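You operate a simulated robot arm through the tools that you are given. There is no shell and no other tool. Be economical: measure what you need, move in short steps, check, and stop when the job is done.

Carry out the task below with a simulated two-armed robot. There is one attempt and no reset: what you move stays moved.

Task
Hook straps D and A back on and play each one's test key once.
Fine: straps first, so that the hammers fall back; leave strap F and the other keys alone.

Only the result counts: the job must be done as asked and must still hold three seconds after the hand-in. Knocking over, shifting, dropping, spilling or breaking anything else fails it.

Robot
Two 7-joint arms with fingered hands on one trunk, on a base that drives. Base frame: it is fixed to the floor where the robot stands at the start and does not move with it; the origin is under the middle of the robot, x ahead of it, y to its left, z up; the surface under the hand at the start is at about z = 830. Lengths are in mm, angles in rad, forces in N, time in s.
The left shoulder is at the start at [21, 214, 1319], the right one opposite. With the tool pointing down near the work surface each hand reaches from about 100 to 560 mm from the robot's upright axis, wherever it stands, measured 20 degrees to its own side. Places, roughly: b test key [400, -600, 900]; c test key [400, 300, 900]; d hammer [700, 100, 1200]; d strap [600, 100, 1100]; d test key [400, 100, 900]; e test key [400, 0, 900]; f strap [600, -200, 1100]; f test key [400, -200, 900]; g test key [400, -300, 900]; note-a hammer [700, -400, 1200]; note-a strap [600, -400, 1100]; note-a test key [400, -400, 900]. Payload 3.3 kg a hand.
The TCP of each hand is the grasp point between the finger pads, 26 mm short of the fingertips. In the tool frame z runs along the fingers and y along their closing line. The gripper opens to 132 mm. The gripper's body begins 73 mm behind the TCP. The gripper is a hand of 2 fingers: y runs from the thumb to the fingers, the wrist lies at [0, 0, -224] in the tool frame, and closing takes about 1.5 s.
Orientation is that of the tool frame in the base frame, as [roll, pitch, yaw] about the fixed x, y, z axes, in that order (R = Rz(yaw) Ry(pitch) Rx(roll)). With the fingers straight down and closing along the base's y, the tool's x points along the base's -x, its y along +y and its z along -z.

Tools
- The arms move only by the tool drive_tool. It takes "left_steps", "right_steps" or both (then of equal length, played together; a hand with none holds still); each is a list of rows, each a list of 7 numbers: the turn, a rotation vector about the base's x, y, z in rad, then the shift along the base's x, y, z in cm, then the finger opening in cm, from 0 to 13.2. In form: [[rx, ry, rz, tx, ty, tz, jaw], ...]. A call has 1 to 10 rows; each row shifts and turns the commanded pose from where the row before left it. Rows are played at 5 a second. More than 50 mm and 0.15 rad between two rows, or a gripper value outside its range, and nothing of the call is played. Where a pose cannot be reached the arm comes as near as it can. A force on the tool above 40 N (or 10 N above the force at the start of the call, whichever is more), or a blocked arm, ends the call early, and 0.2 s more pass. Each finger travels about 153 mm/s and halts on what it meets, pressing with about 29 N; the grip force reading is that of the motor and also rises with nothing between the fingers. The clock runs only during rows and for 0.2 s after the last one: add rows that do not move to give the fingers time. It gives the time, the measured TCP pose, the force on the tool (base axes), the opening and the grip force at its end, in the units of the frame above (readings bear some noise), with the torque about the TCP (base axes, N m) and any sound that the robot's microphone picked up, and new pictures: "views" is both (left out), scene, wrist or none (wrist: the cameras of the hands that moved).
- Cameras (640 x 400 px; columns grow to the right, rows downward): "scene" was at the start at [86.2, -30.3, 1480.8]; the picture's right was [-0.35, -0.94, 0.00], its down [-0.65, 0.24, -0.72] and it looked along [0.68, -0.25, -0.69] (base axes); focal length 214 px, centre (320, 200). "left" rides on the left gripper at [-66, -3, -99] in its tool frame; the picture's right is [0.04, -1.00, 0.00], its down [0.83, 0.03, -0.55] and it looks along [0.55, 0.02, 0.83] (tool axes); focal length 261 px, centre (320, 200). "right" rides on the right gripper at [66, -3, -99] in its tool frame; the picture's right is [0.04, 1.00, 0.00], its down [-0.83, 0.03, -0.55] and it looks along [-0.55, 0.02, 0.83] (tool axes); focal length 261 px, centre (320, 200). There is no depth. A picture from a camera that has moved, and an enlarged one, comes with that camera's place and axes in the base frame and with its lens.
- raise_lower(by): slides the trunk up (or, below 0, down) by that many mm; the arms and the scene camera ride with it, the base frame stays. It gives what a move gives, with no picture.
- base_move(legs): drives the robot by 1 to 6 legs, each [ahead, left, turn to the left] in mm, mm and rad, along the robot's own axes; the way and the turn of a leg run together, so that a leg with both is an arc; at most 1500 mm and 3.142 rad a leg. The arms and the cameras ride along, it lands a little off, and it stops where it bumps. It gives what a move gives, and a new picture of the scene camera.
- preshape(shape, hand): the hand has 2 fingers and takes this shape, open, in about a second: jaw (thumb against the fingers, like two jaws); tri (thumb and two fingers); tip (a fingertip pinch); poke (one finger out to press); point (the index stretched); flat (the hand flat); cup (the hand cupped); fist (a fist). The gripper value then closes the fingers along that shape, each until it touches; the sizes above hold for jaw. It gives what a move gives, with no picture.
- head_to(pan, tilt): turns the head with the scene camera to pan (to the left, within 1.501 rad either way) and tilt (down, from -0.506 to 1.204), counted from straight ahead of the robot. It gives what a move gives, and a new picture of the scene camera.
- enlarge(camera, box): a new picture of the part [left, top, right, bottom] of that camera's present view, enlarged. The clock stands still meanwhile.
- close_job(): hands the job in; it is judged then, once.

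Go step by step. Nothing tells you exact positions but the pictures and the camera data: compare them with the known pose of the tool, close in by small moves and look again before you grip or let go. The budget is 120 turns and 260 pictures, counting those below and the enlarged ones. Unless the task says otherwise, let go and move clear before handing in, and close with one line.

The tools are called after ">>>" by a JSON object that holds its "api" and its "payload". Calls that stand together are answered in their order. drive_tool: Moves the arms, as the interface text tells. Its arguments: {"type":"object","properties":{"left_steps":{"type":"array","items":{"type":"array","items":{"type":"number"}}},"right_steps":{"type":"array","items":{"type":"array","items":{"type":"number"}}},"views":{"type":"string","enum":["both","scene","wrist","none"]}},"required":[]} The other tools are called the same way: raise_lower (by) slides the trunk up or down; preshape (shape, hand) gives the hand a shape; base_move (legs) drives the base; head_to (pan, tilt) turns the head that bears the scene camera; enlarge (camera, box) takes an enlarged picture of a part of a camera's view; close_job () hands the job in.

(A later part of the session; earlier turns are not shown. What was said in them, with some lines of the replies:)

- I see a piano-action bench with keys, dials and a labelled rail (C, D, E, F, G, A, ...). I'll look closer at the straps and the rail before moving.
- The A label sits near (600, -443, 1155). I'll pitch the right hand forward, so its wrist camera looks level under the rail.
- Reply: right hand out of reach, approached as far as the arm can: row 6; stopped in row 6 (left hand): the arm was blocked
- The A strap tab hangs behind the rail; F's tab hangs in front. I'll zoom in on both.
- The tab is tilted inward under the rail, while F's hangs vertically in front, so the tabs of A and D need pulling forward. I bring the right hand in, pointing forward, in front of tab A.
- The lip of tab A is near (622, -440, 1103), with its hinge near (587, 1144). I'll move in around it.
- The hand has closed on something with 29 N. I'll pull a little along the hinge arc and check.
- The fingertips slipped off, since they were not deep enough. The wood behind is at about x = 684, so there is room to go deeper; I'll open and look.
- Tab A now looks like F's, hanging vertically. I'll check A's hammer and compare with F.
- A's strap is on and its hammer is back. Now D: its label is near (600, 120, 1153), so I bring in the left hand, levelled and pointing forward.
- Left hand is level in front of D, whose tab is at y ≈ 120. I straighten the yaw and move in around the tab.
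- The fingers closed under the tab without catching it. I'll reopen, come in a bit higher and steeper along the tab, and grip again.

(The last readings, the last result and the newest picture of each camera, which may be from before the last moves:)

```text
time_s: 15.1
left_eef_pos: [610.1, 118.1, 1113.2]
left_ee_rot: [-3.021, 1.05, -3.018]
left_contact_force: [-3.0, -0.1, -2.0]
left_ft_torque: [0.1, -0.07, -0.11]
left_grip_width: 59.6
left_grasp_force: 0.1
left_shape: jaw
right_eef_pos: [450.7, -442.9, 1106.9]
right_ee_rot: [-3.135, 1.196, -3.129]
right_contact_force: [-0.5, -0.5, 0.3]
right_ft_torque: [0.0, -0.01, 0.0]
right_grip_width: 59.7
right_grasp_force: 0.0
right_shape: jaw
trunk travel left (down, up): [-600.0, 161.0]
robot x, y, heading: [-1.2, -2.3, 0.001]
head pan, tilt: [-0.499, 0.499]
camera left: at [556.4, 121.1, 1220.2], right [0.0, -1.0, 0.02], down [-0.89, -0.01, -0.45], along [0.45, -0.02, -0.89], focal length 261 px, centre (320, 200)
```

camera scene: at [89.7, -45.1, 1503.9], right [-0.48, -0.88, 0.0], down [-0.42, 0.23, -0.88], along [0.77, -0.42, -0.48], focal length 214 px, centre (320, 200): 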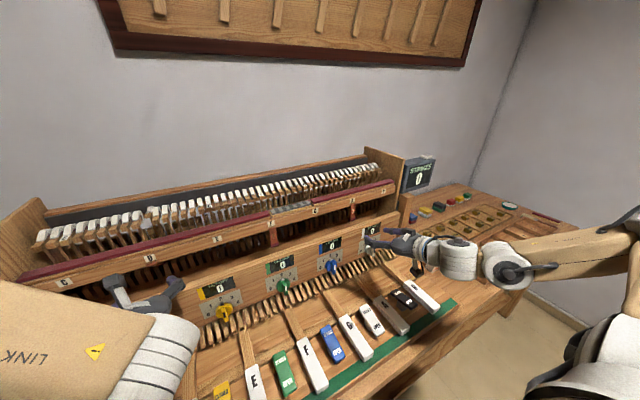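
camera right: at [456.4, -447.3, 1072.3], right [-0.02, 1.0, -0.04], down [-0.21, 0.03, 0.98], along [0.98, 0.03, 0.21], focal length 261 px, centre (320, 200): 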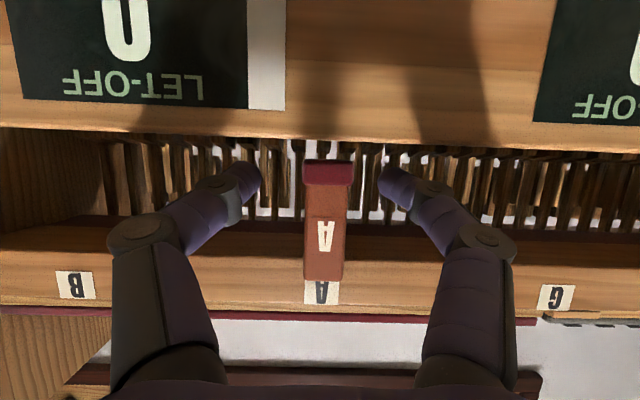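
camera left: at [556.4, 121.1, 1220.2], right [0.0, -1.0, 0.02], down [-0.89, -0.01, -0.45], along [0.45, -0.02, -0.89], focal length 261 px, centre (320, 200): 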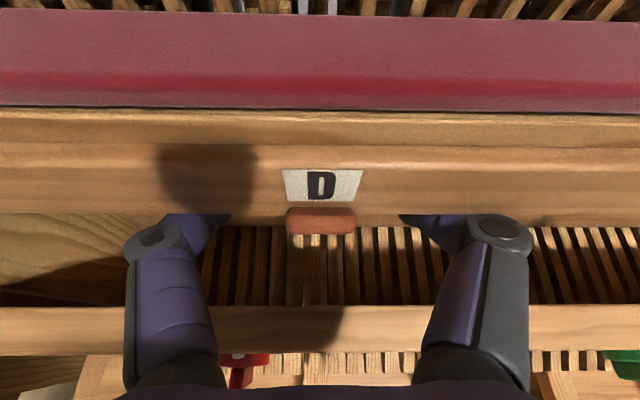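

>>> {"api": "drive_tool", "payload": {"left_steps": [[0, 0, 0, -0.2, 0.1, -0.1, 4], [0, 0, 0, 0, 0, 0, 3], [0, 0, 0, 0, 0, 0, 2.4], [0, 0, 0, 0, 0, 0, 2.4]], "views": "wrist"}}

>>> {"api": "drive_tool", "payload": {"left_steps": [[0, 0, 0, 0, 0, 0, 1.6], [0, 0, 0, 0, 0, 0, 1.2], [0, 0, 0, 0, 0, 0, 1.2]], "views": "wrist"}}

```text
time_s: 16.1
left_eef_pos: [607.1, 120.5, 1112.4]
left_ee_rot: [-3.02, 1.049, -3.016]
left_contact_force: [-0.7, 0.6, -0.3]
left_ft_torque: [0.01, -0.01, -0.06]
left_grip_width: 24.3
left_grasp_force: 0.2
left_shape: jaw
right_eef_pos: [449.6, -442.8, 1106.8]
right_ee_rot: [-3.133, 1.196, -3.128]
right_contact_force: [0.0, -0.4, -0.2]
right_ft_torque: [0.01, -0.02, 0.0]
right_grip_width: 59.6
right_grasp_force: 0.1
right_shape: jaw
trunk travel left (down, up): [-600.0, 161.0]
robot x, y, heading: [-1.9, 0.2, 0.001]
head pan, tilt: [-0.499, 0.499]
camera left: at [554.1, 122.2, 1220.1], right [0.0, -1.0, 0.03], down [-0.89, -0.01, -0.45], along [0.45, -0.02, -0.89], focal length 261 px, centre (320, 200)
```

left: 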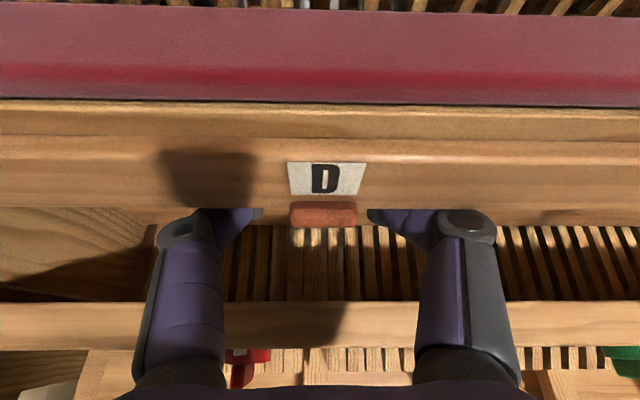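

```text
time_s: 16.9
left_eef_pos: [607.4, 116.7, 1110.9]
left_ee_rot: [-3.019, 1.046, -3.02]
left_contact_force: [-6.9, -8.2, -7.7]
left_ft_torque: [0.02, 0.14, -0.22]
left_grip_width: 3.3
left_grasp_force: 28.9
left_shape: jaw
right_eef_pos: [450.8, -444.1, 1106.8]
right_ee_rot: [-3.137, 1.196, -3.13]
right_contact_force: [0.1, -0.1, 0.6]
right_ft_torque: [0.0, 0.0, -0.01]
right_grip_width: 59.3
right_grasp_force: 0.0
right_shape: jaw
trunk travel left (down, up): [-600.0, 161.0]
robot x, y, heading: [3.3, 1.8, 0.001]
head pan, tilt: [-0.499, 0.499]
camera left: at [553.4, 119.9, 1219.1], right [-0.01, -1.0, 0.03], down [-0.89, -0.01, -0.45], along [0.45, -0.03, -0.89], focal length 261 px, centre (320, 200)
```

left: 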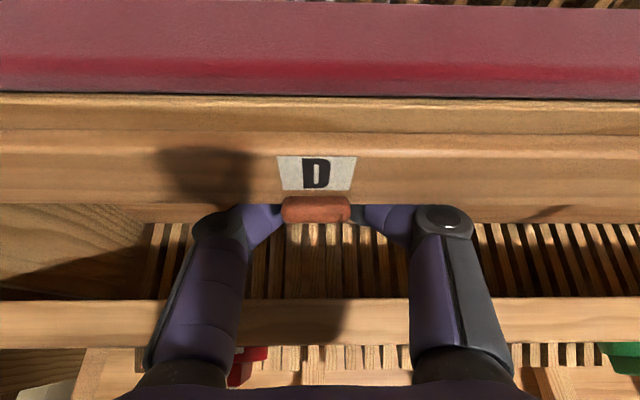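

The pads press on both sides of the tab now. I pull slowly along the hinge arc.

>>> {"api": "drive_tool", "payload": {"left_steps": [[0, 0, 0, 0, 0, 0, 0], [0, 0, 0, -0.4, 0, -0.2, 0], [0, 0, 0, -0.4, 0, -0.15, 0], [0, 0, 0, -0.4, 0, -0.1, 0]], "views": "wrist"}}

```text
time_s: 17.9
left_eef_pos: [598.3, 120.2, 1108.0]
left_ee_rot: [-3.02, 1.052, -3.017]
left_contact_force: [-0.2, -0.1, -0.3]
left_ft_torque: [0.0, 0.0, 0.0]
left_grip_width: 2.5
left_grasp_force: 28.8
left_shape: jaw
right_eef_pos: [451.3, -444.0, 1108.0]
right_ee_rot: [-3.134, 1.197, -3.126]
right_contact_force: [0.6, 0.7, -0.5]
right_ft_torque: [0.0, 0.0, 0.01]
right_grip_width: 59.7
right_grasp_force: 0.1
right_shape: jaw
trunk travel left (down, up): [-600.0, 161.0]
robot x, y, heading: [1.7, -3.4, 0.004]
head pan, tilt: [-0.499, 0.499]
camera left: at [542.6, 123.2, 1215.5], right [0.0, -1.0, 0.03], down [-0.89, -0.01, -0.45], along [0.45, -0.02, -0.89], focal length 261 px, centre (320, 200)
```

left: 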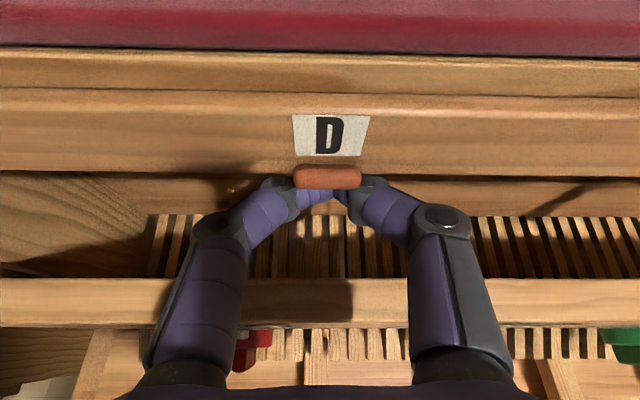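

It slipped off beneath again. I'll back off and measure D's tab properly.

>>> {"api": "drive_tool", "payload": {"left_steps": [[0, 0, 0, -2, 0, 0, 3], [0, -0.07, 0, -3, 0, 0, 7], [0, -0.07, 0, -3, 0, 0, 7], [0, -0.1, 0, -3, 0, 0, 7], [0, -0.1, 0, 0, 0, 0, 7]], "views": "wrist"}}

>>> {"api": "enlarge", "payload": {"camera": "left", "box": [290, 60, 370, 140]}}

```text
time_s: 19.3
left_eef_pos: [544.3, 130.1, 1133.6]
left_ee_rot: [-2.677, 1.373, -2.619]
left_contact_force: [0.4, -0.3, -0.7]
left_ft_torque: [0.0, 0.01, -0.01]
left_grip_width: 69.7
left_grasp_force: 0.1
left_shape: jaw
left hand out of reach, approached as far as the arm can: row 4, 5
right_eef_pos: [450.9, -443.2, 1107.5]
right_ee_rot: [-3.137, 1.2, -3.129]
right_contact_force: [0.7, -0.5, -0.9]
right_ft_torque: [0.0, 0.01, 0.01]
right_grip_width: 59.4
right_grasp_force: 0.1
right_shape: jaw
trunk travel left (down, up): [-600.0, 161.0]
robot x, y, heading: [2.1, 0.4, 0.001]
head pan, tilt: [-0.499, 0.499]
stopped in row 5 (left hand): the arm was blocked; the commanded pose is now the measured one
camera left: at [457.0, 129.5, 1216.5], right [0.06, -1.0, 0.05], down [-0.69, -0.07, -0.72], along [0.72, 0.01, -0.69], focal length 261 px, centre (320, 200)
```

left: 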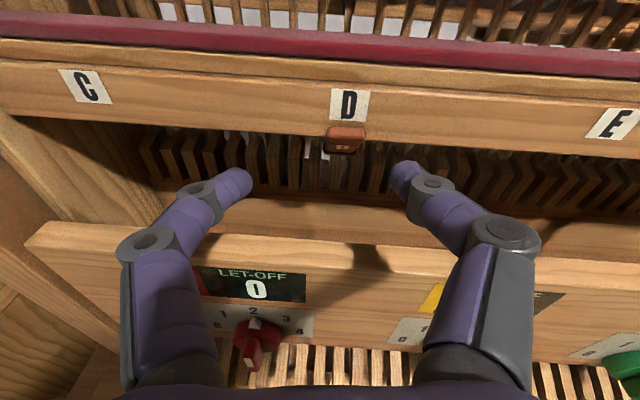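

```text
5.00 times, centred on (330, 100) of left
camera zoom: at [457.0, 129.5, 1216.5], right [0.06, -1.0, 0.05], down [-0.69, -0.07, -0.72], along [0.72, 0.01, -0.69], focal length 1303 px, centre (270, 700)
```

zoom: 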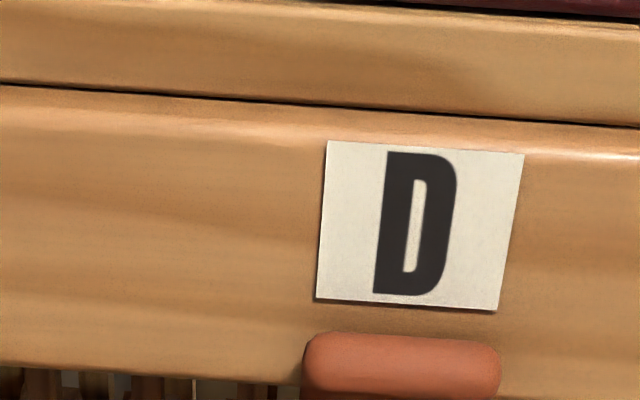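

>>> {"api": "enlarge", "payload": {"camera": "left", "box": [310, 115, 380, 175]}}

```text
6.67 times, centred on (345, 145) of left
camera zoom: at [457.0, 129.5, 1216.5], right [0.06, -1.0, 0.05], down [-0.69, -0.07, -0.72], along [0.72, 0.01, -0.69], focal length 1738 px, centre (153, 567)
```

zoom: 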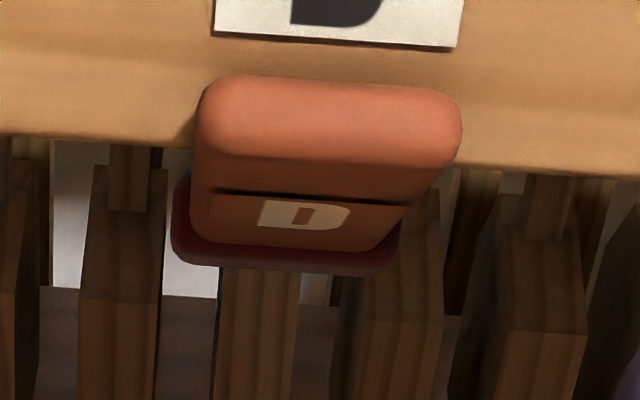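

D's tab matches A's geometry (lip ≈ (622, 119, 1106)); my grips were a few mm too low. I'll come in again higher, at z ≈ 1117.

>>> {"api": "drive_tool", "payload": {"left_steps": [[0.03, 0.1, -0.03, 1.2, -0.5, -0.6, 6], [0.02, 0.09, -0.02, 1.5, -0.5, -0.5, 6], [0, 0, 0, 2, -0.1, -0.4, 5], [0, 0, 0, 1.5, 0, -0.2, 4]], "views": "wrist"}}

```text
time_s: 20.3
left_eef_pos: [606.2, 115.2, 1114.7]
left_ee_rot: [-3.058, 1.202, -3.048]
left_contact_force: [0.1, -0.1, 0.0]
left_ft_torque: [-0.01, 0.02, 0.01]
left_grip_width: 40.4
left_grasp_force: 0.0
left_shape: jaw
right_eef_pos: [452.1, -442.3, 1107.4]
right_ee_rot: [-3.136, 1.197, -3.128]
right_contact_force: [0.2, 0.8, -0.3]
right_ft_torque: [-0.02, 0.01, 0.0]
right_grip_width: 59.6
right_grasp_force: 0.1
right_shape: jaw
trunk travel left (down, up): [-600.0, 161.0]
robot x, y, heading: [1.0, 0.1, 0.001]
head pan, tilt: [-0.499, 0.499]
camera left: at [536.1, 115.8, 1213.2], right [0.0, -1.0, -0.01], down [-0.82, 0.0, -0.58], along [0.58, 0.01, -0.82], focal length 261 px, centre (320, 200)
```

left: 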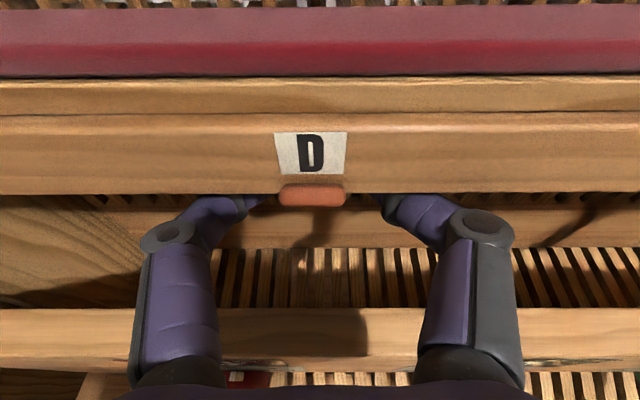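

>>> {"api": "drive_tool", "payload": {"left_steps": [[0, 0, 0, 0.1, 0.4, 0.4, 3.5], [0, 0, 0, 0, 0, 0, 2.4], [0, 0, 0, 0, 0, 0, 1.5], [0, 0, 0, 0, 0, 0, 0], [0, 0, 0, 0, 0, 0, 0]], "views": "wrist"}}

```text
time_s: 21.5
left_eef_pos: [605.8, 120.6, 1118.1]
left_ee_rot: [-3.06, 1.202, -3.045]
left_contact_force: [1.2, -2.5, -1.5]
left_ft_torque: [0.01, 0.03, -0.03]
left_grip_width: 14.9
left_grasp_force: 29.0
left_shape: jaw
right_eef_pos: [451.7, -443.1, 1107.7]
right_ee_rot: [-3.138, 1.197, -3.127]
right_contact_force: [-0.2, 0.0, 0.9]
right_ft_torque: [-0.01, -0.03, 0.01]
right_grip_width: 59.4
right_grasp_force: 0.1
right_shape: jaw
trunk travel left (down, up): [-600.0, 161.0]
robot x, y, heading: [-0.5, 0.4, -0.002]
head pan, tilt: [-0.499, 0.499]
camera left: at [536.7, 119.6, 1217.0], right [0.0, -1.0, -0.01], down [-0.82, 0.0, -0.58], along [0.58, 0.01, -0.82], focal length 261 px, centre (320, 200)
```

left: 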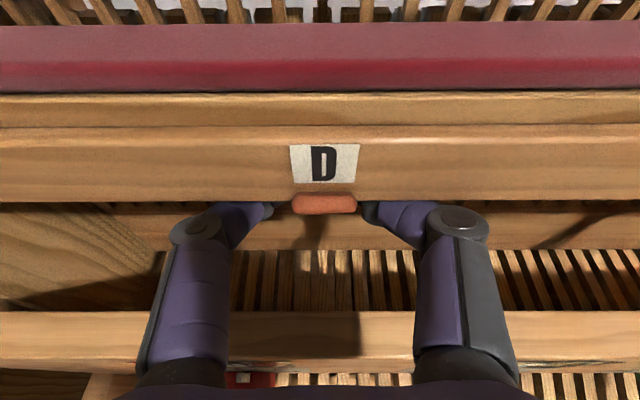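

Solid grip now, 15 mm with little side load. I pull along the hinge arc.

>>> {"api": "drive_tool", "payload": {"left_steps": [[0, 0, 0, -0.5, 0, -0.3, 0], [0, 0, 0, -0.5, 0, -0.25, 0], [0, 0, 0, -0.5, 0, -0.2, 0], [0, 0, 0, -0.5, 0, -0.15, 0], [0, 0, 0, -0.3, 0, 0, 0]], "views": "wrist"}}

```text
time_s: 22.7
left_eef_pos: [585.1, 122.5, 1106.6]
left_ee_rot: [-3.063, 1.197, -3.049]
left_contact_force: [9.7, -2.0, -20.5]
left_ft_torque: [0.08, 0.37, -0.02]
left_grip_width: 15.1
left_grasp_force: 28.7
left_shape: jaw
right_eef_pos: [453.9, -442.7, 1105.2]
right_ee_rot: [-3.136, 1.195, -3.127]
right_contact_force: [0.4, -0.2, -0.3]
right_ft_torque: [0.0, 0.0, 0.01]
right_grip_width: 59.6
right_grasp_force: 0.0
right_shape: jaw
trunk travel left (down, up): [-600.0, 161.0]
robot x, y, heading: [0.1, -2.6, 0.004]
head pan, tilt: [-0.499, 0.499]
camera left: at [516.2, 119.9, 1205.8], right [0.0, -1.0, -0.01], down [-0.82, 0.0, -0.57], along [0.57, 0.01, -0.82], focal length 261 px, centre (320, 200)
```

left: 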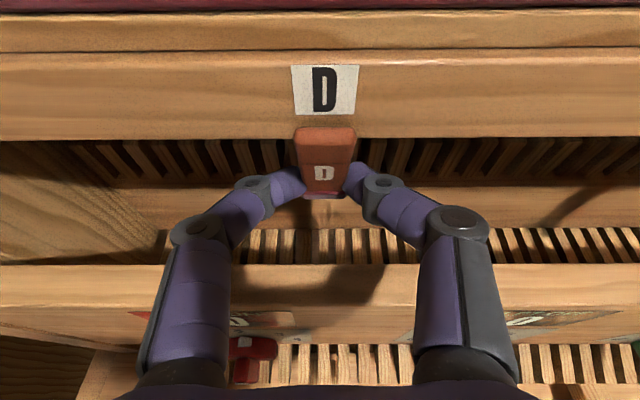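

The tab came forward. I release and check it and the hammer.

>>> {"api": "drive_tool", "payload": {"left_steps": [[0, 0, 0, 0, 0, 0, 3], [0, 0, 0, 0, 0, 0, 6], [0, 0, 0, -2, 0, 0, 6], [0, 0, 0, -3, 0, 0, 6]], "views": "wrist"}}

>>> {"api": "enlarge", "payload": {"camera": "left", "box": [220, 0, 460, 150]}}

>>> {"api": "enlarge", "payload": {"camera": "scene", "box": [30, 180, 190, 280]}}

```text
time_s: 23.7
left_eef_pos: [531.4, 121.9, 1111.1]
left_ee_rot: [-3.057, 1.205, -3.044]
left_contact_force: [-0.7, -0.7, 0.4]
left_ft_torque: [-0.05, -0.03, 0.01]
left_grip_width: 59.8
left_grasp_force: 0.0
left_shape: jaw
right_eef_pos: [451.8, -443.5, 1107.5]
right_ee_rot: [-3.137, 1.197, -3.127]
right_contact_force: [-0.4, -0.4, 0.1]
right_ft_torque: [-0.01, 0.01, 0.0]
right_grip_width: 59.5
right_grasp_force: 0.0
right_shape: jaw
trunk travel left (down, up): [-600.0, 161.0]
robot x, y, heading: [-1.5, -1.3, 0.001]
head pan, tilt: [-0.499, 0.499]
camera left: at [462.2, 120.7, 1209.9], right [0.0, -1.0, -0.01], down [-0.81, 0.0, -0.58], along [0.58, 0.01, -0.81], focal length 261 px, centre (320, 200)
```

left: 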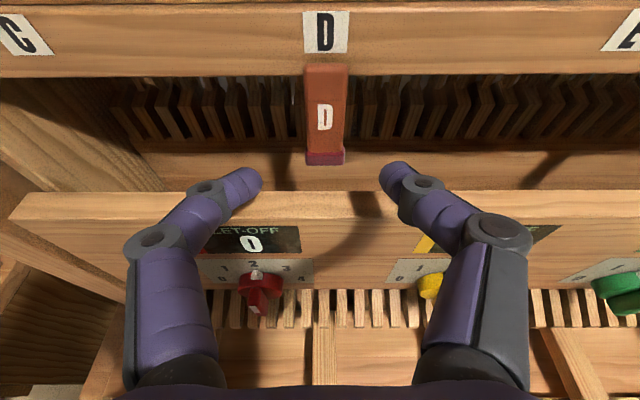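

```text
2.67 times, centred on (340, 75) of left
camera zoom: at [462.2, 120.7, 1209.9], right [0.0, -1.0, -0.01], down [-0.81, 0.0, -0.58], along [0.58, 0.01, -0.81], focal length 695 px, centre (267, 533)
```

zoom: 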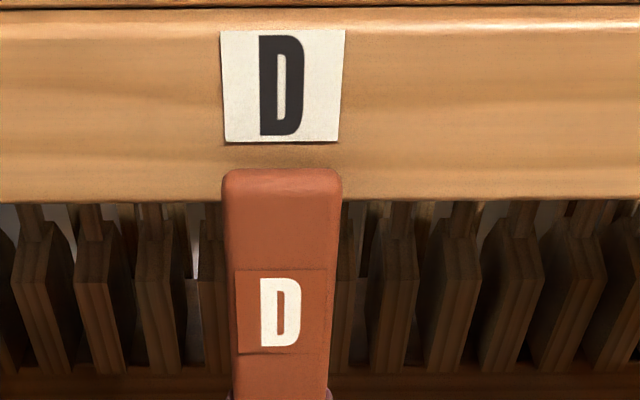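

```text
4.00 times, centred on (110, 230) of scene
camera zoom: at [89.0, -44.9, 1504.0], right [-0.48, -0.88, 0.0], down [-0.42, 0.23, -0.88], along [0.77, -0.42, -0.48], focal length 858 px, centre (1160, 80)
```

zoom: 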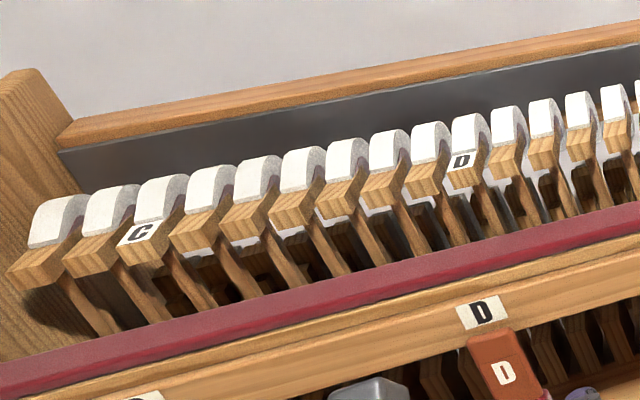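

Both straps are on and both hammers back. Next I turn both hands down, close them and bring them above the D and A keys.

>>> {"api": "drive_tool", "payload": {"left_steps": [[0, 0.1, 0, -4, 0, 1, 4], [0, 0.15, 0, -4, 0, 1, 2], [0, 0.15, 0, -3, 0, 0, 0], [0, 0.15, 0, -3, 0, 0, 0], [0, 0.15, 0, -2, 0, 0, 0], [0, 0.15, 0, -2, 0, 0, 0], [0, 0.15, 0, 0, 0, 0, 0], [0, 0.15, 0, 0, 0, 0, 0]], "right_steps": [[0, 0.1, 0, -2, 0, 1, 4], [0, 0.15, 0, -2, 0, 1, 2], [0, 0.15, 0, -2, 0, 0, 0], [0, 0.15, 0, -2, 0, 0, 0], [0, 0.15, 0, -2, 0, 0, 0], [0, 0.15, 0, 0, 0, 0, 0], [0, 0.15, 0, 0, 0, 0, 0], [0, 0.15, 0, 0, 0, 0, 0]]}}

>>> {"api": "head_to", "payload": {"pan": 0, "tilt": 1.0}}

```text
time_s: 25.5
left_eef_pos: [354.2, 122.0, 1130.3]
left_ee_rot: [3.138, 0.051, -3.106]
left_contact_force: [0.5, 0.3, -0.2]
left_ft_torque: [0.03, -0.02, -0.02]
left_grip_width: 0.1
left_grasp_force: 28.8
left_shape: jaw
right_eef_pos: [352.6, -441.7, 1126.6]
right_ee_rot: [3.136, 0.045, -3.136]
right_contact_force: [0.1, -0.8, 0.2]
right_ft_torque: [0.01, 0.01, -0.02]
right_grip_width: 0.3
right_grasp_force: 29.0
right_shape: jaw
trunk travel left (down, up): [-600.0, 161.0]
robot x, y, heading: [-1.3, 2.1, -0.003]
head pan, tilt: [-0.499, 0.499]
camera scene: at [91.0, -44.4, 1503.8], right [-0.48, -0.88, 0.0], down [-0.42, 0.23, -0.88], along [0.77, -0.42, -0.48], focal length 214 px, centre (320, 200)
camera right: at [282.6, -445.1, 1223.6], right [-0.05, 1.0, 0.01], down [0.81, 0.03, 0.59], along [0.59, 0.03, -0.81], focal length 261 px, centre (320, 200)
camera left: at [414.4, 120.8, 1232.9], right [-0.01, -1.0, -0.01], down [-0.86, 0.0, 0.51], along [-0.51, 0.01, -0.86], focal length 261 px, centre (320, 200)
```

scene: 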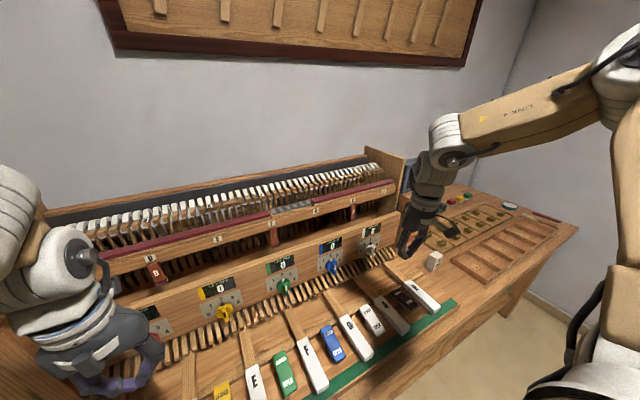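
right: 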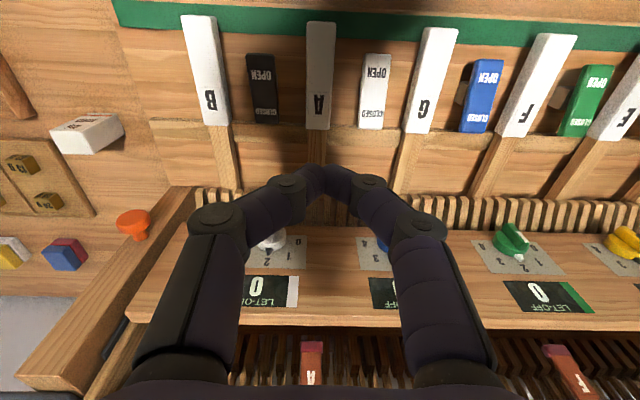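
left: 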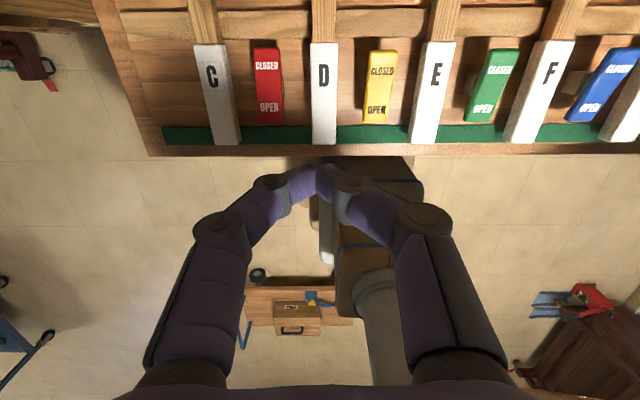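

```text
time_s: 26.5
left_eef_pos: [353.5, 122.6, 1130.0]
left_ee_rot: [3.136, 0.055, -3.107]
left_contact_force: [-0.8, -0.2, 0.3]
left_ft_torque: [-0.01, 0.0, -0.06]
left_grip_width: 0.0
left_grasp_force: 29.1
left_shape: jaw
right_eef_pos: [351.5, -443.0, 1128.9]
right_ee_rot: [3.133, 0.049, -3.136]
right_contact_force: [-0.3, -0.2, -0.9]
right_ft_torque: [0.0, 0.03, -0.02]
right_grip_width: 0.3
right_grasp_force: 29.3
right_shape: jaw
trunk travel left (down, up): [-600.0, 161.0]
robot x, y, heading: [0.2, 0.5, 0.004]
head pan, tilt: [0.0, 1.0]
camera scene: at [79.3, -1.2, 1462.9], right [0.0, -1.0, 0.0], down [-0.84, 0.0, -0.54], along [0.54, 0.0, -0.84], focal length 214 px, centre (320, 200)
```

scene: 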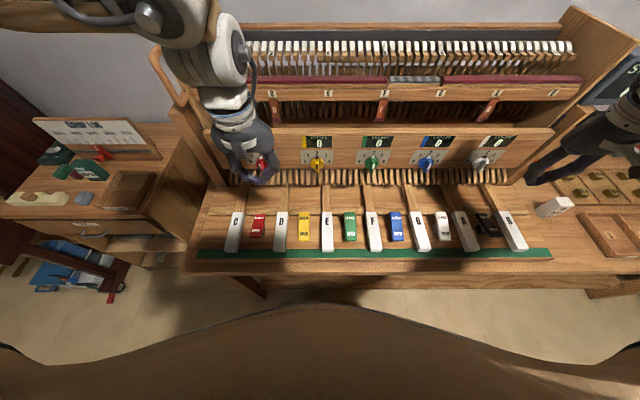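

D key spans x ≈ 292–417 at y ≈ 121, A key at y ≈ -442, tops at z ≈ 866. I lower both closed hands to hover over the key fronts.

>>> {"api": "drive_tool", "payload": {"left_steps": [[0, -0.025, 0, -1, -0.1, -4, 0], [0, -0.025, -0.03, -1, 0, -4, 0], [0, 0, 0, -0.5, 0, -4, 0], [0, 0, 0, 0, 0, -4, 0], [0, 0, 0, 0, 0, -3.5, 0]], "right_steps": [[0, 0.025, 0, -1, 0, -4, 0], [0, 0.025, 0, -1, 0, -4, 0], [0, 0, 0, -0.5, 0, -4, 0], [0, 0, 0, 0, 0, -4, 0], [0, 0, 0, 0, 0, -3.5, 0]]}}

```text
time_s: 27.7
left_eef_pos: [327.6, 120.1, 937.3]
left_ee_rot: [3.138, 0.103, -3.137]
left_contact_force: [1.0, -0.8, 0.0]
left_ft_torque: [-0.01, -0.02, -0.03]
left_grip_width: 0.1
left_grasp_force: 29.0
left_shape: jaw
right_eef_pos: [327.4, -443.0, 931.8]
right_ee_rot: [3.134, -0.002, -3.137]
right_contact_force: [-0.2, 0.3, -0.2]
right_ft_torque: [0.01, -0.01, 0.01]
right_grip_width: 0.0
right_grasp_force: 28.9
right_shape: jaw
trunk travel left (down, up): [-600.0, 161.0]
robot x, y, heading: [0.9, -2.3, 0.001]
head pan, tilt: [0.0, 1.0]
camera scene: at [79.7, -1.4, 1462.8], right [0.0, -1.0, 0.0], down [-0.84, 0.0, -0.54], along [0.54, 0.0, -0.84], focal length 214 px, centre (320, 200)
camera right: at [261.8, -445.0, 1030.4], right [-0.05, 1.0, 0.01], down [0.83, 0.03, 0.55], along [0.55, 0.03, -0.83], focal length 261 px, centre (320, 200)
camera left: at [381.8, 116.8, 1043.5], right [-0.04, -1.0, -0.01], down [-0.89, 0.03, 0.46], along [-0.46, 0.02, -0.89], focal length 261 px, centre (320, 200)
```

scene: 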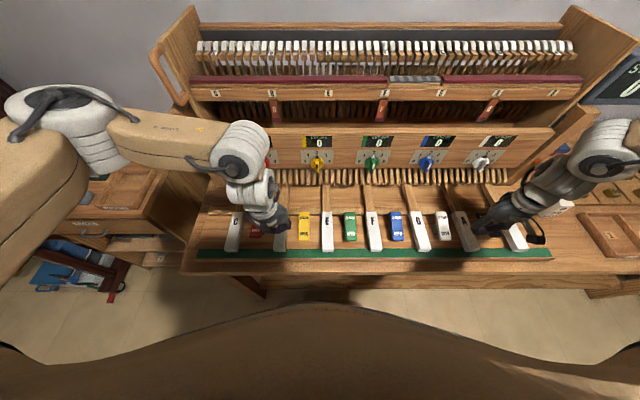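
right: 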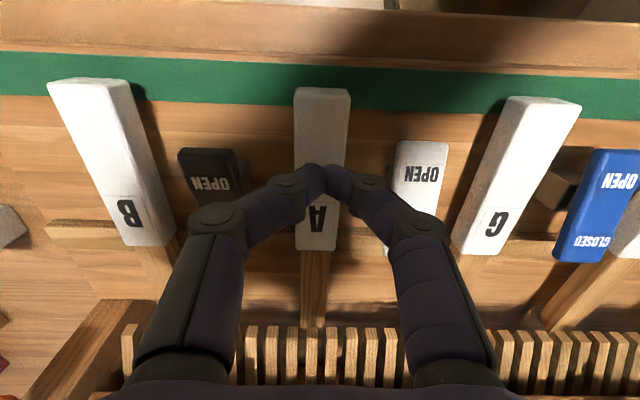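
left: 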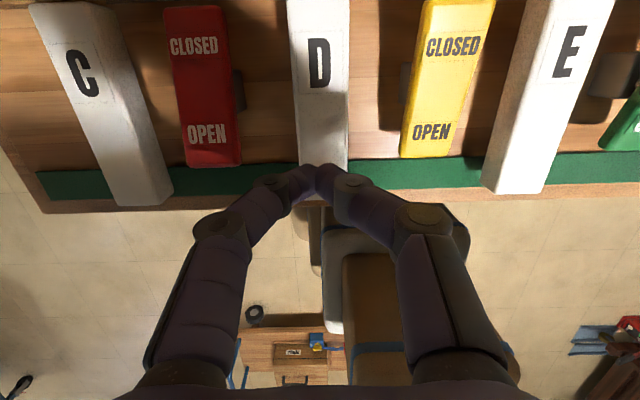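

Both hands hover over the right keys. I bring the left down to nearly touch D.

>>> {"api": "drive_tool", "payload": {"left_steps": [[0, 0.1, 0, 0, 0, -2, 0], [0, 0, 0, 0, 0, -1, 0], [0, 0, 0, 0, 0, -0.5, 0], [0, 0, 0, 0, 0, 0, 0]], "views": "wrist"}}

```text
time_s: 28.7
left_eef_pos: [326.8, 122.0, 900.1]
left_ee_rot: [3.137, 0.006, -3.136]
left_contact_force: [0.7, 0.5, 0.1]
left_ft_torque: [-0.02, 0.03, 0.0]
left_grip_width: 0.0
left_grasp_force: 29.6
left_shape: jaw
right_eef_pos: [327.7, -441.1, 933.0]
right_ee_rot: [3.135, 0.0, -3.136]
right_contact_force: [1.0, 0.4, -0.7]
right_ft_torque: [0.03, 0.03, 0.0]
right_grip_width: 0.3
right_grasp_force: 29.1
right_shape: jaw
trunk travel left (down, up): [-600.0, 161.0]
robot x, y, heading: [-1.9, 1.2, 0.004]
head pan, tilt: [0.0, 1.0]
camera left: at [391.8, 117.7, 1001.8], right [-0.04, -1.0, 0.0], down [-0.84, 0.03, 0.55], along [-0.55, 0.02, -0.84], focal length 261 px, centre (320, 200)
```

left: 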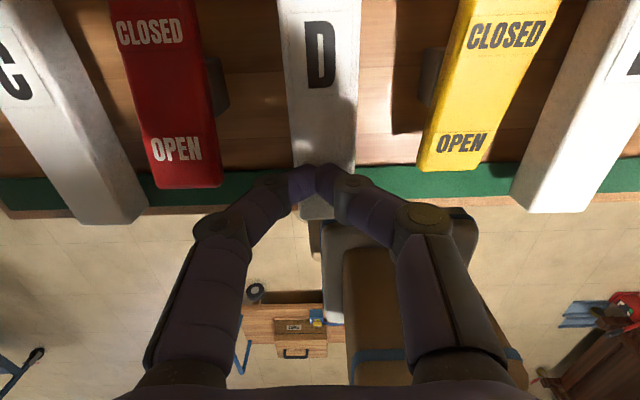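

>>> {"api": "drive_tool", "payload": {"left_steps": [[0, 0, 0, 0, -0.2, -0.3, 0], [0, 0, 0, 0, 0, -0.3, 0], [0, 0, 0, 0, 0, -0.3, 0]], "views": "none"}}

```text
time_s: 29.5
left_eef_pos: [328.7, 119.7, 892.3]
left_ee_rot: [3.137, 0.005, -3.136]
left_contact_force: [-0.6, 0.0, 0.9]
left_ft_torque: [0.0, -0.03, -0.01]
left_grip_width: 0.1
left_grasp_force: 28.5
left_shape: jaw
right_eef_pos: [327.7, -442.2, 932.7]
right_ee_rot: [3.134, -0.002, -3.136]
right_contact_force: [-0.2, -0.4, 0.0]
right_ft_torque: [-0.02, 0.0, 0.0]
right_grip_width: 0.0
right_grasp_force: 28.9
right_shape: jaw
trunk travel left (down, up): [-600.0, 161.0]
robot x, y, heading: [1.7, 0.3, 0.003]
head pan, tilt: [0.0, 1.0]
heard: click
```

A click was heard, with almost no force. I'll look at the key and the strike counter before going on.

>>> {"api": "enlarge", "payload": {"camera": "left", "box": [160, 0, 480, 220]}}

>>> {"api": "enlarge", "payload": {"camera": "scene", "box": [480, 0, 640, 110]}}

>>> {"api": "enlarge", "payload": {"camera": "scene", "box": [190, 30, 390, 160]}}

```text
1.82 times, centred on (320, 110) of left
camera zoom: at [392.8, 115.8, 992.8], right [-0.04, -1.0, 0.0], down [-0.84, 0.03, 0.55], along [-0.55, 0.02, -0.84], focal length 474 px, centre (320, 364)
```

zoom: 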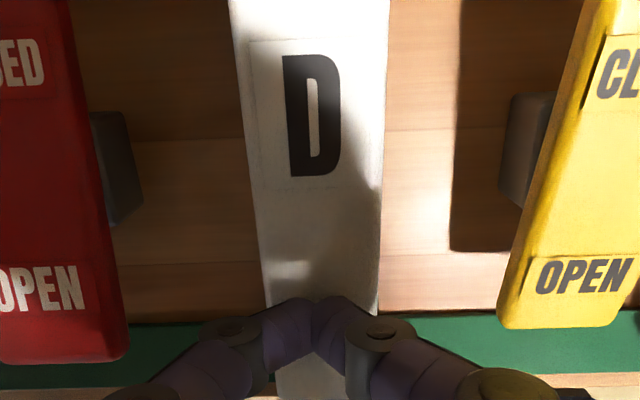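

```text
3.64 times, centred on (560, 55) of scene
camera zoom: at [79.0, -1.2, 1462.8], right [0.0, -1.0, 0.0], down [-0.84, 0.0, -0.54], along [0.54, 0.0, -0.84], focal length 780 px, centre (-553, 727)
```

zoom: 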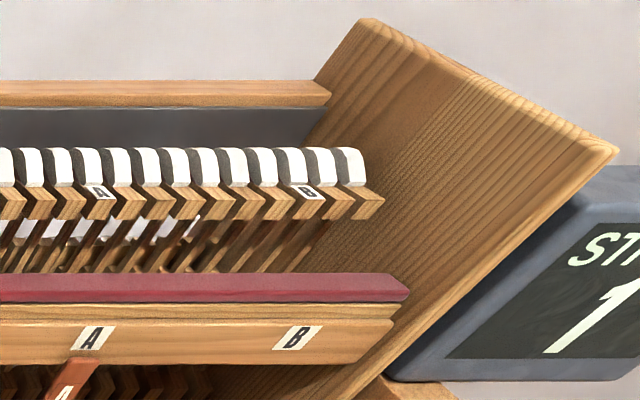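

```text
3.08 times, centred on (290, 95) of scene
camera zoom: at [79.0, -1.2, 1462.8], right [0.0, -1.0, 0.0], down [-0.84, 0.0, -0.54], along [0.54, 0.0, -0.84], focal length 660 px, centre (412, 523)
```

zoom: 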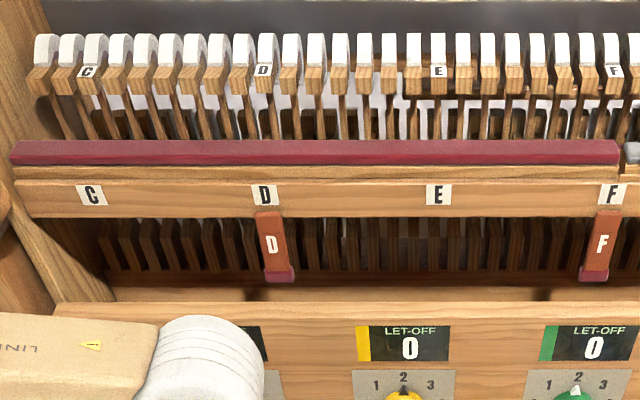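

The strike counter went to 1, so D has been played once. I lift the left hand straight up and well clear, then do the same on A.

>>> {"api": "drive_tool", "payload": {"left_steps": [[0, 0, 0, 0, 0, 2, 0], [0, 0, 0, 0, 0, 4, 0], [0, 0, 0, 0, 0, 4, 0], [0, 0, 0, 0, 0, 4, 0]], "views": "none"}}

>>> {"api": "enlarge", "payload": {"camera": "scene", "box": [540, 40, 640, 110]}}

>>> {"api": "drive_tool", "payload": {"right_steps": [[0, 0, 0, 0, 0, -2, 0], [0, 0, 0, 0, 0, -1.2, 0], [0, 0, 0, 0, 0, -0.3, 0], [0, 0, 0, 0, 0, -0.3, 0]], "views": "wrist"}}

```text
time_s: 30.5
left_eef_pos: [327.3, 117.5, 1030.6]
left_ee_rot: [3.138, 0.004, -3.136]
left_contact_force: [-0.2, -0.3, -0.7]
left_ft_torque: [0.01, -0.02, -0.02]
left_grip_width: 0.2
left_grasp_force: 29.0
left_shape: jaw
right_eef_pos: [327.2, -442.1, 932.4]
right_ee_rot: [3.134, -0.002, -3.137]
right_contact_force: [-0.2, -0.3, 0.4]
right_ft_torque: [0.01, -0.01, -0.01]
right_grip_width: 0.4
right_grasp_force: 28.7
right_shape: jaw
trunk travel left (down, up): [-600.0, 161.0]
robot x, y, heading: [-0.9, -3.1, 0.003]
head pan, tilt: [0.0, 1.0]
```

```text
5.71 times, centred on (590, 75) of scene
camera zoom: at [78.5, -1.4, 1462.9], right [0.0, -1.0, 0.0], down [-0.84, 0.0, -0.54], along [0.54, 0.0, -0.84], focal length 1226 px, centre (-1223, 914)
```

zoom: 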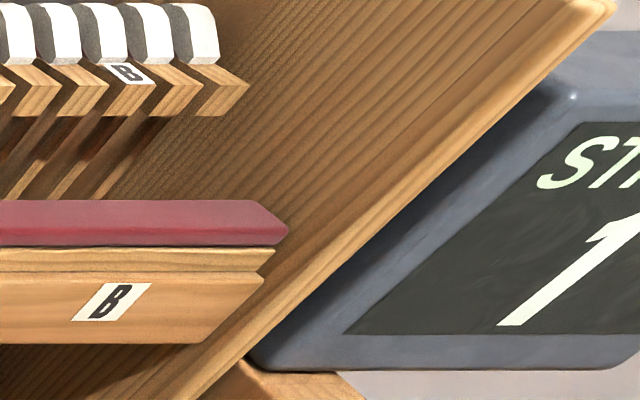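

```text
time_s: 31.5
left_eef_pos: [328.2, 118.1, 1030.2]
left_ee_rot: [3.137, 0.005, -3.136]
left_contact_force: [0.2, 0.4, 0.1]
left_ft_torque: [-0.02, 0.01, -0.03]
left_grip_width: 0.0
left_grasp_force: 29.4
left_shape: jaw
right_eef_pos: [324.5, -443.4, 905.0]
right_ee_rot: [3.136, -0.003, -3.138]
right_contact_force: [-0.3, 0.2, 0.4]
right_ft_torque: [-0.04, 0.04, 0.02]
right_grip_width: 0.0
right_grasp_force: 28.9
right_shape: jaw
right hand out of reach, approached as far as the arm can: row 2, 4
trunk travel left (down, up): [-600.0, 161.0]
robot x, y, heading: [-0.4, 0.5, 0.002]
head pan, tilt: [0.0, 1.0]
camera right: at [258.8, -445.4, 1003.3], right [-0.05, 1.0, 0.01], down [0.83, 0.03, 0.55], along [0.55, 0.03, -0.83], focal length 261 px, centre (320, 200)
```

right: 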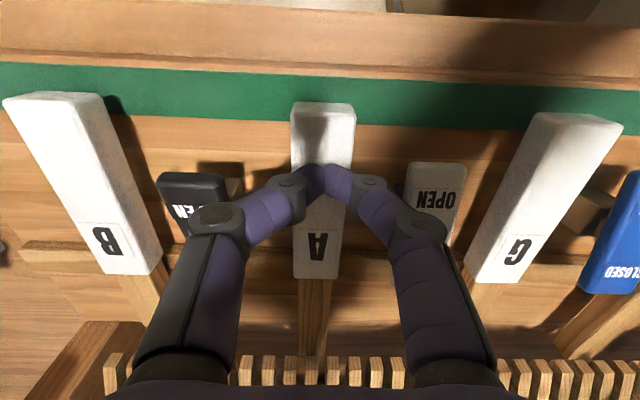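

The right arm is at its reach limit; I'll lift it 4 cm, lower the trunk 40 mm and then press.

>>> {"api": "drive_tool", "payload": {"right_steps": [[0, 0, 0, 0, 0, 2.5, 0], [0, 0, 0, 0.2, 0.1, 2.5, 0]], "views": "none"}}

>>> {"api": "raise_lower", "payload": {"by": -40}}

```text
time_s: 32.1
left_eef_pos: [327.2, 118.9, 1029.3]
left_ee_rot: [3.137, 0.004, -3.135]
left_contact_force: [-0.7, -0.1, -0.3]
left_ft_torque: [-0.03, 0.02, 0.01]
left_grip_width: 0.2
left_grasp_force: 29.1
left_shape: jaw
right_eef_pos: [326.0, -440.6, 954.9]
right_ee_rot: [3.134, -0.003, -3.137]
right_contact_force: [0.2, 0.2, 0.1]
right_ft_torque: [-0.03, 0.02, -0.02]
right_grip_width: 0.1
right_grasp_force: 28.8
right_shape: jaw
trunk travel left (down, up): [-600.0, 161.0]
robot x, y, heading: [-0.9, 1.7, -0.002]
head pan, tilt: [0.0, 1.0]
```

```text
time_s: 32.9
left_eef_pos: [328.6, 119.0, 991.4]
left_ee_rot: [3.135, 0.005, -3.136]
left_contact_force: [-1.0, -0.1, -0.9]
left_ft_torque: [-0.02, -0.02, 0.0]
left_grip_width: 0.0
left_grasp_force: 28.3
left_shape: jaw
right_eef_pos: [325.3, -441.8, 913.1]
right_ee_rot: [3.134, -0.001, -3.135]
right_contact_force: [0.3, -0.6, -0.2]
right_ft_torque: [0.03, -0.01, 0.0]
right_grip_width: 0.2
right_grasp_force: 29.5
right_shape: jaw
trunk travel left (down, up): [-560.0, 201.0]
robot x, y, heading: [0.6, 0.8, 0.001]
head pan, tilt: [0.0, 1.0]
```

>>> {"api": "drive_tool", "payload": {"right_steps": [[0, 0, 0, 0, 0, -1, 0], [0, 0, 0, 0, 0, -0.4, 0], [0, 0, 0, 0, 0, -0.3, 0], [0, 0, 0, 0, 0, -0.3, 0]], "views": "none"}}

```text
time_s: 33.9
left_eef_pos: [328.9, 117.9, 991.2]
left_ee_rot: [3.137, 0.005, -3.137]
left_contact_force: [0.7, -0.3, 0.2]
left_ft_torque: [-0.01, 0.01, -0.01]
left_grip_width: 0.3
left_grasp_force: 28.9
left_shape: jaw
right_eef_pos: [326.3, -441.6, 894.0]
right_ee_rot: [3.135, -0.004, -3.136]
right_contact_force: [0.1, 0.2, 0.1]
right_ft_torque: [0.01, -0.01, -0.01]
right_grip_width: 0.0
right_grasp_force: 28.7
right_shape: jaw
trunk travel left (down, up): [-560.0, 201.0]
robot x, y, heading: [-3.0, 0.4, 0.001]
head pan, tilt: [0.0, 1.0]
heard: click
```

A click again. I lift straight off and verify the counter, straps and hammers.

>>> {"api": "drive_tool", "payload": {"right_steps": [[0, 0, 0, 0, 0, 2, 0], [0, 0, 0, 0, 0, 4, 0], [0, 0, 0, 0, 0, 4, 0], [0, 0, 0, 0, 0, 4, 0]], "views": "none"}}

>>> {"api": "head_to", "payload": {"pan": -0.4, "tilt": 0.75}}

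>>> {"api": "enlarge", "payload": {"camera": "scene", "box": [280, 60, 520, 210]}}

>>> {"api": "enlarge", "payload": {"camera": "scene", "box": [80, 90, 320, 240]}}

```text
time_s: 34.9
left_eef_pos: [328.4, 117.8, 991.8]
left_ee_rot: [3.138, 0.004, -3.135]
left_contact_force: [0.4, 0.1, -0.2]
left_ft_torque: [0.0, -0.01, 0.01]
left_grip_width: 0.0
left_grasp_force: 29.4
left_shape: jaw
right_eef_pos: [325.3, -441.7, 1036.0]
right_ee_rot: [3.136, -0.002, -3.137]
right_contact_force: [-0.6, -0.4, -0.1]
right_ft_torque: [0.01, -0.03, 0.0]
right_grip_width: 0.0
right_grasp_force: 29.3
right_shape: jaw
trunk travel left (down, up): [-560.0, 201.0]
robot x, y, heading: [0.2, -1.2, 0.002]
head pan, tilt: [0.0, 1.0]
```

```text
time_s: 35.8
left_eef_pos: [328.1, 117.7, 991.2]
left_ee_rot: [3.136, 0.006, -3.136]
left_contact_force: [-0.3, 0.3, -0.4]
left_ft_torque: [0.01, 0.01, -0.05]
left_grip_width: 0.0
left_grasp_force: 28.8
left_shape: jaw
right_eef_pos: [326.5, -442.3, 1035.5]
right_ee_rot: [3.135, -0.002, -3.135]
right_contact_force: [-0.1, -0.6, -0.5]
right_ft_torque: [0.01, 0.05, 0.01]
right_grip_width: 0.0
right_grasp_force: 28.8
right_shape: jaw
trunk travel left (down, up): [-560.0, 201.0]
robot x, y, heading: [3.3, -2.1, 0.006]
head pan, tilt: [-0.4, 0.75]
camera scene: at [87.0, -33.2, 1441.9], right [-0.39, -0.92, 0.0], down [-0.63, 0.26, -0.73], along [0.67, -0.28, -0.68], focal length 214 px, centre (320, 200)
```

scene: 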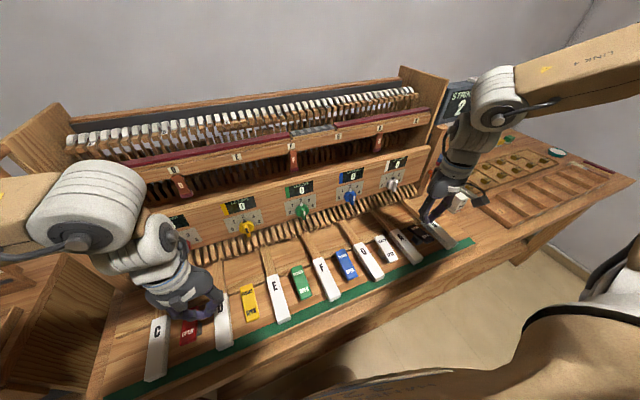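

```text
2.67 times, centred on (400, 135) of scene
camera zoom: at [87.0, -33.2, 1441.9], right [-0.39, -0.92, 0.0], down [-0.63, 0.26, -0.73], along [0.67, -0.28, -0.68], focal length 572 px, centre (107, 373)
```

zoom: 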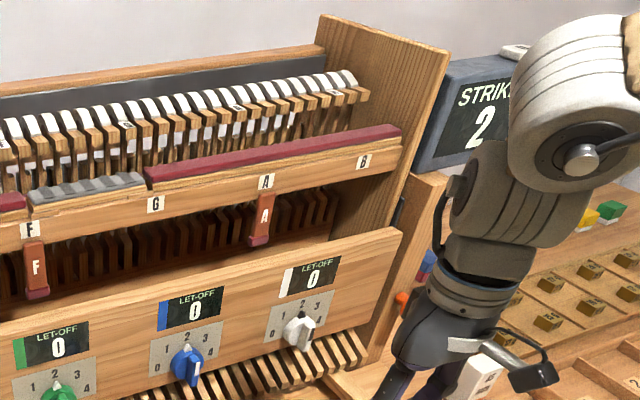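

```text
2.67 times, centred on (200, 165) of scene
camera zoom: at [87.0, -33.2, 1441.9], right [-0.39, -0.92, 0.0], down [-0.63, 0.26, -0.73], along [0.67, -0.28, -0.68], focal length 572 px, centre (640, 293)
```

zoom: 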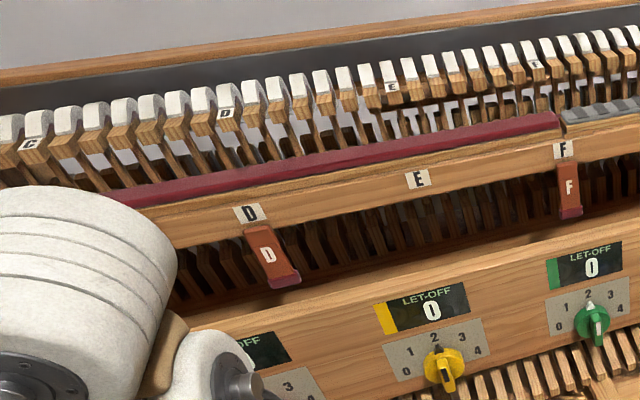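

The strike counter reads 2, straps D and A hang like F's, both hammers are back, and both hands are clear of the keys. I'm handing in.

>>> {"api": "close_job", "payload": {}}

```text
The job is handed in.
```

Straps D and A are hooked back on with their hammers back in line. Each test key was played once (the strike counter reads 2), and I left strap F and the other keys alone.
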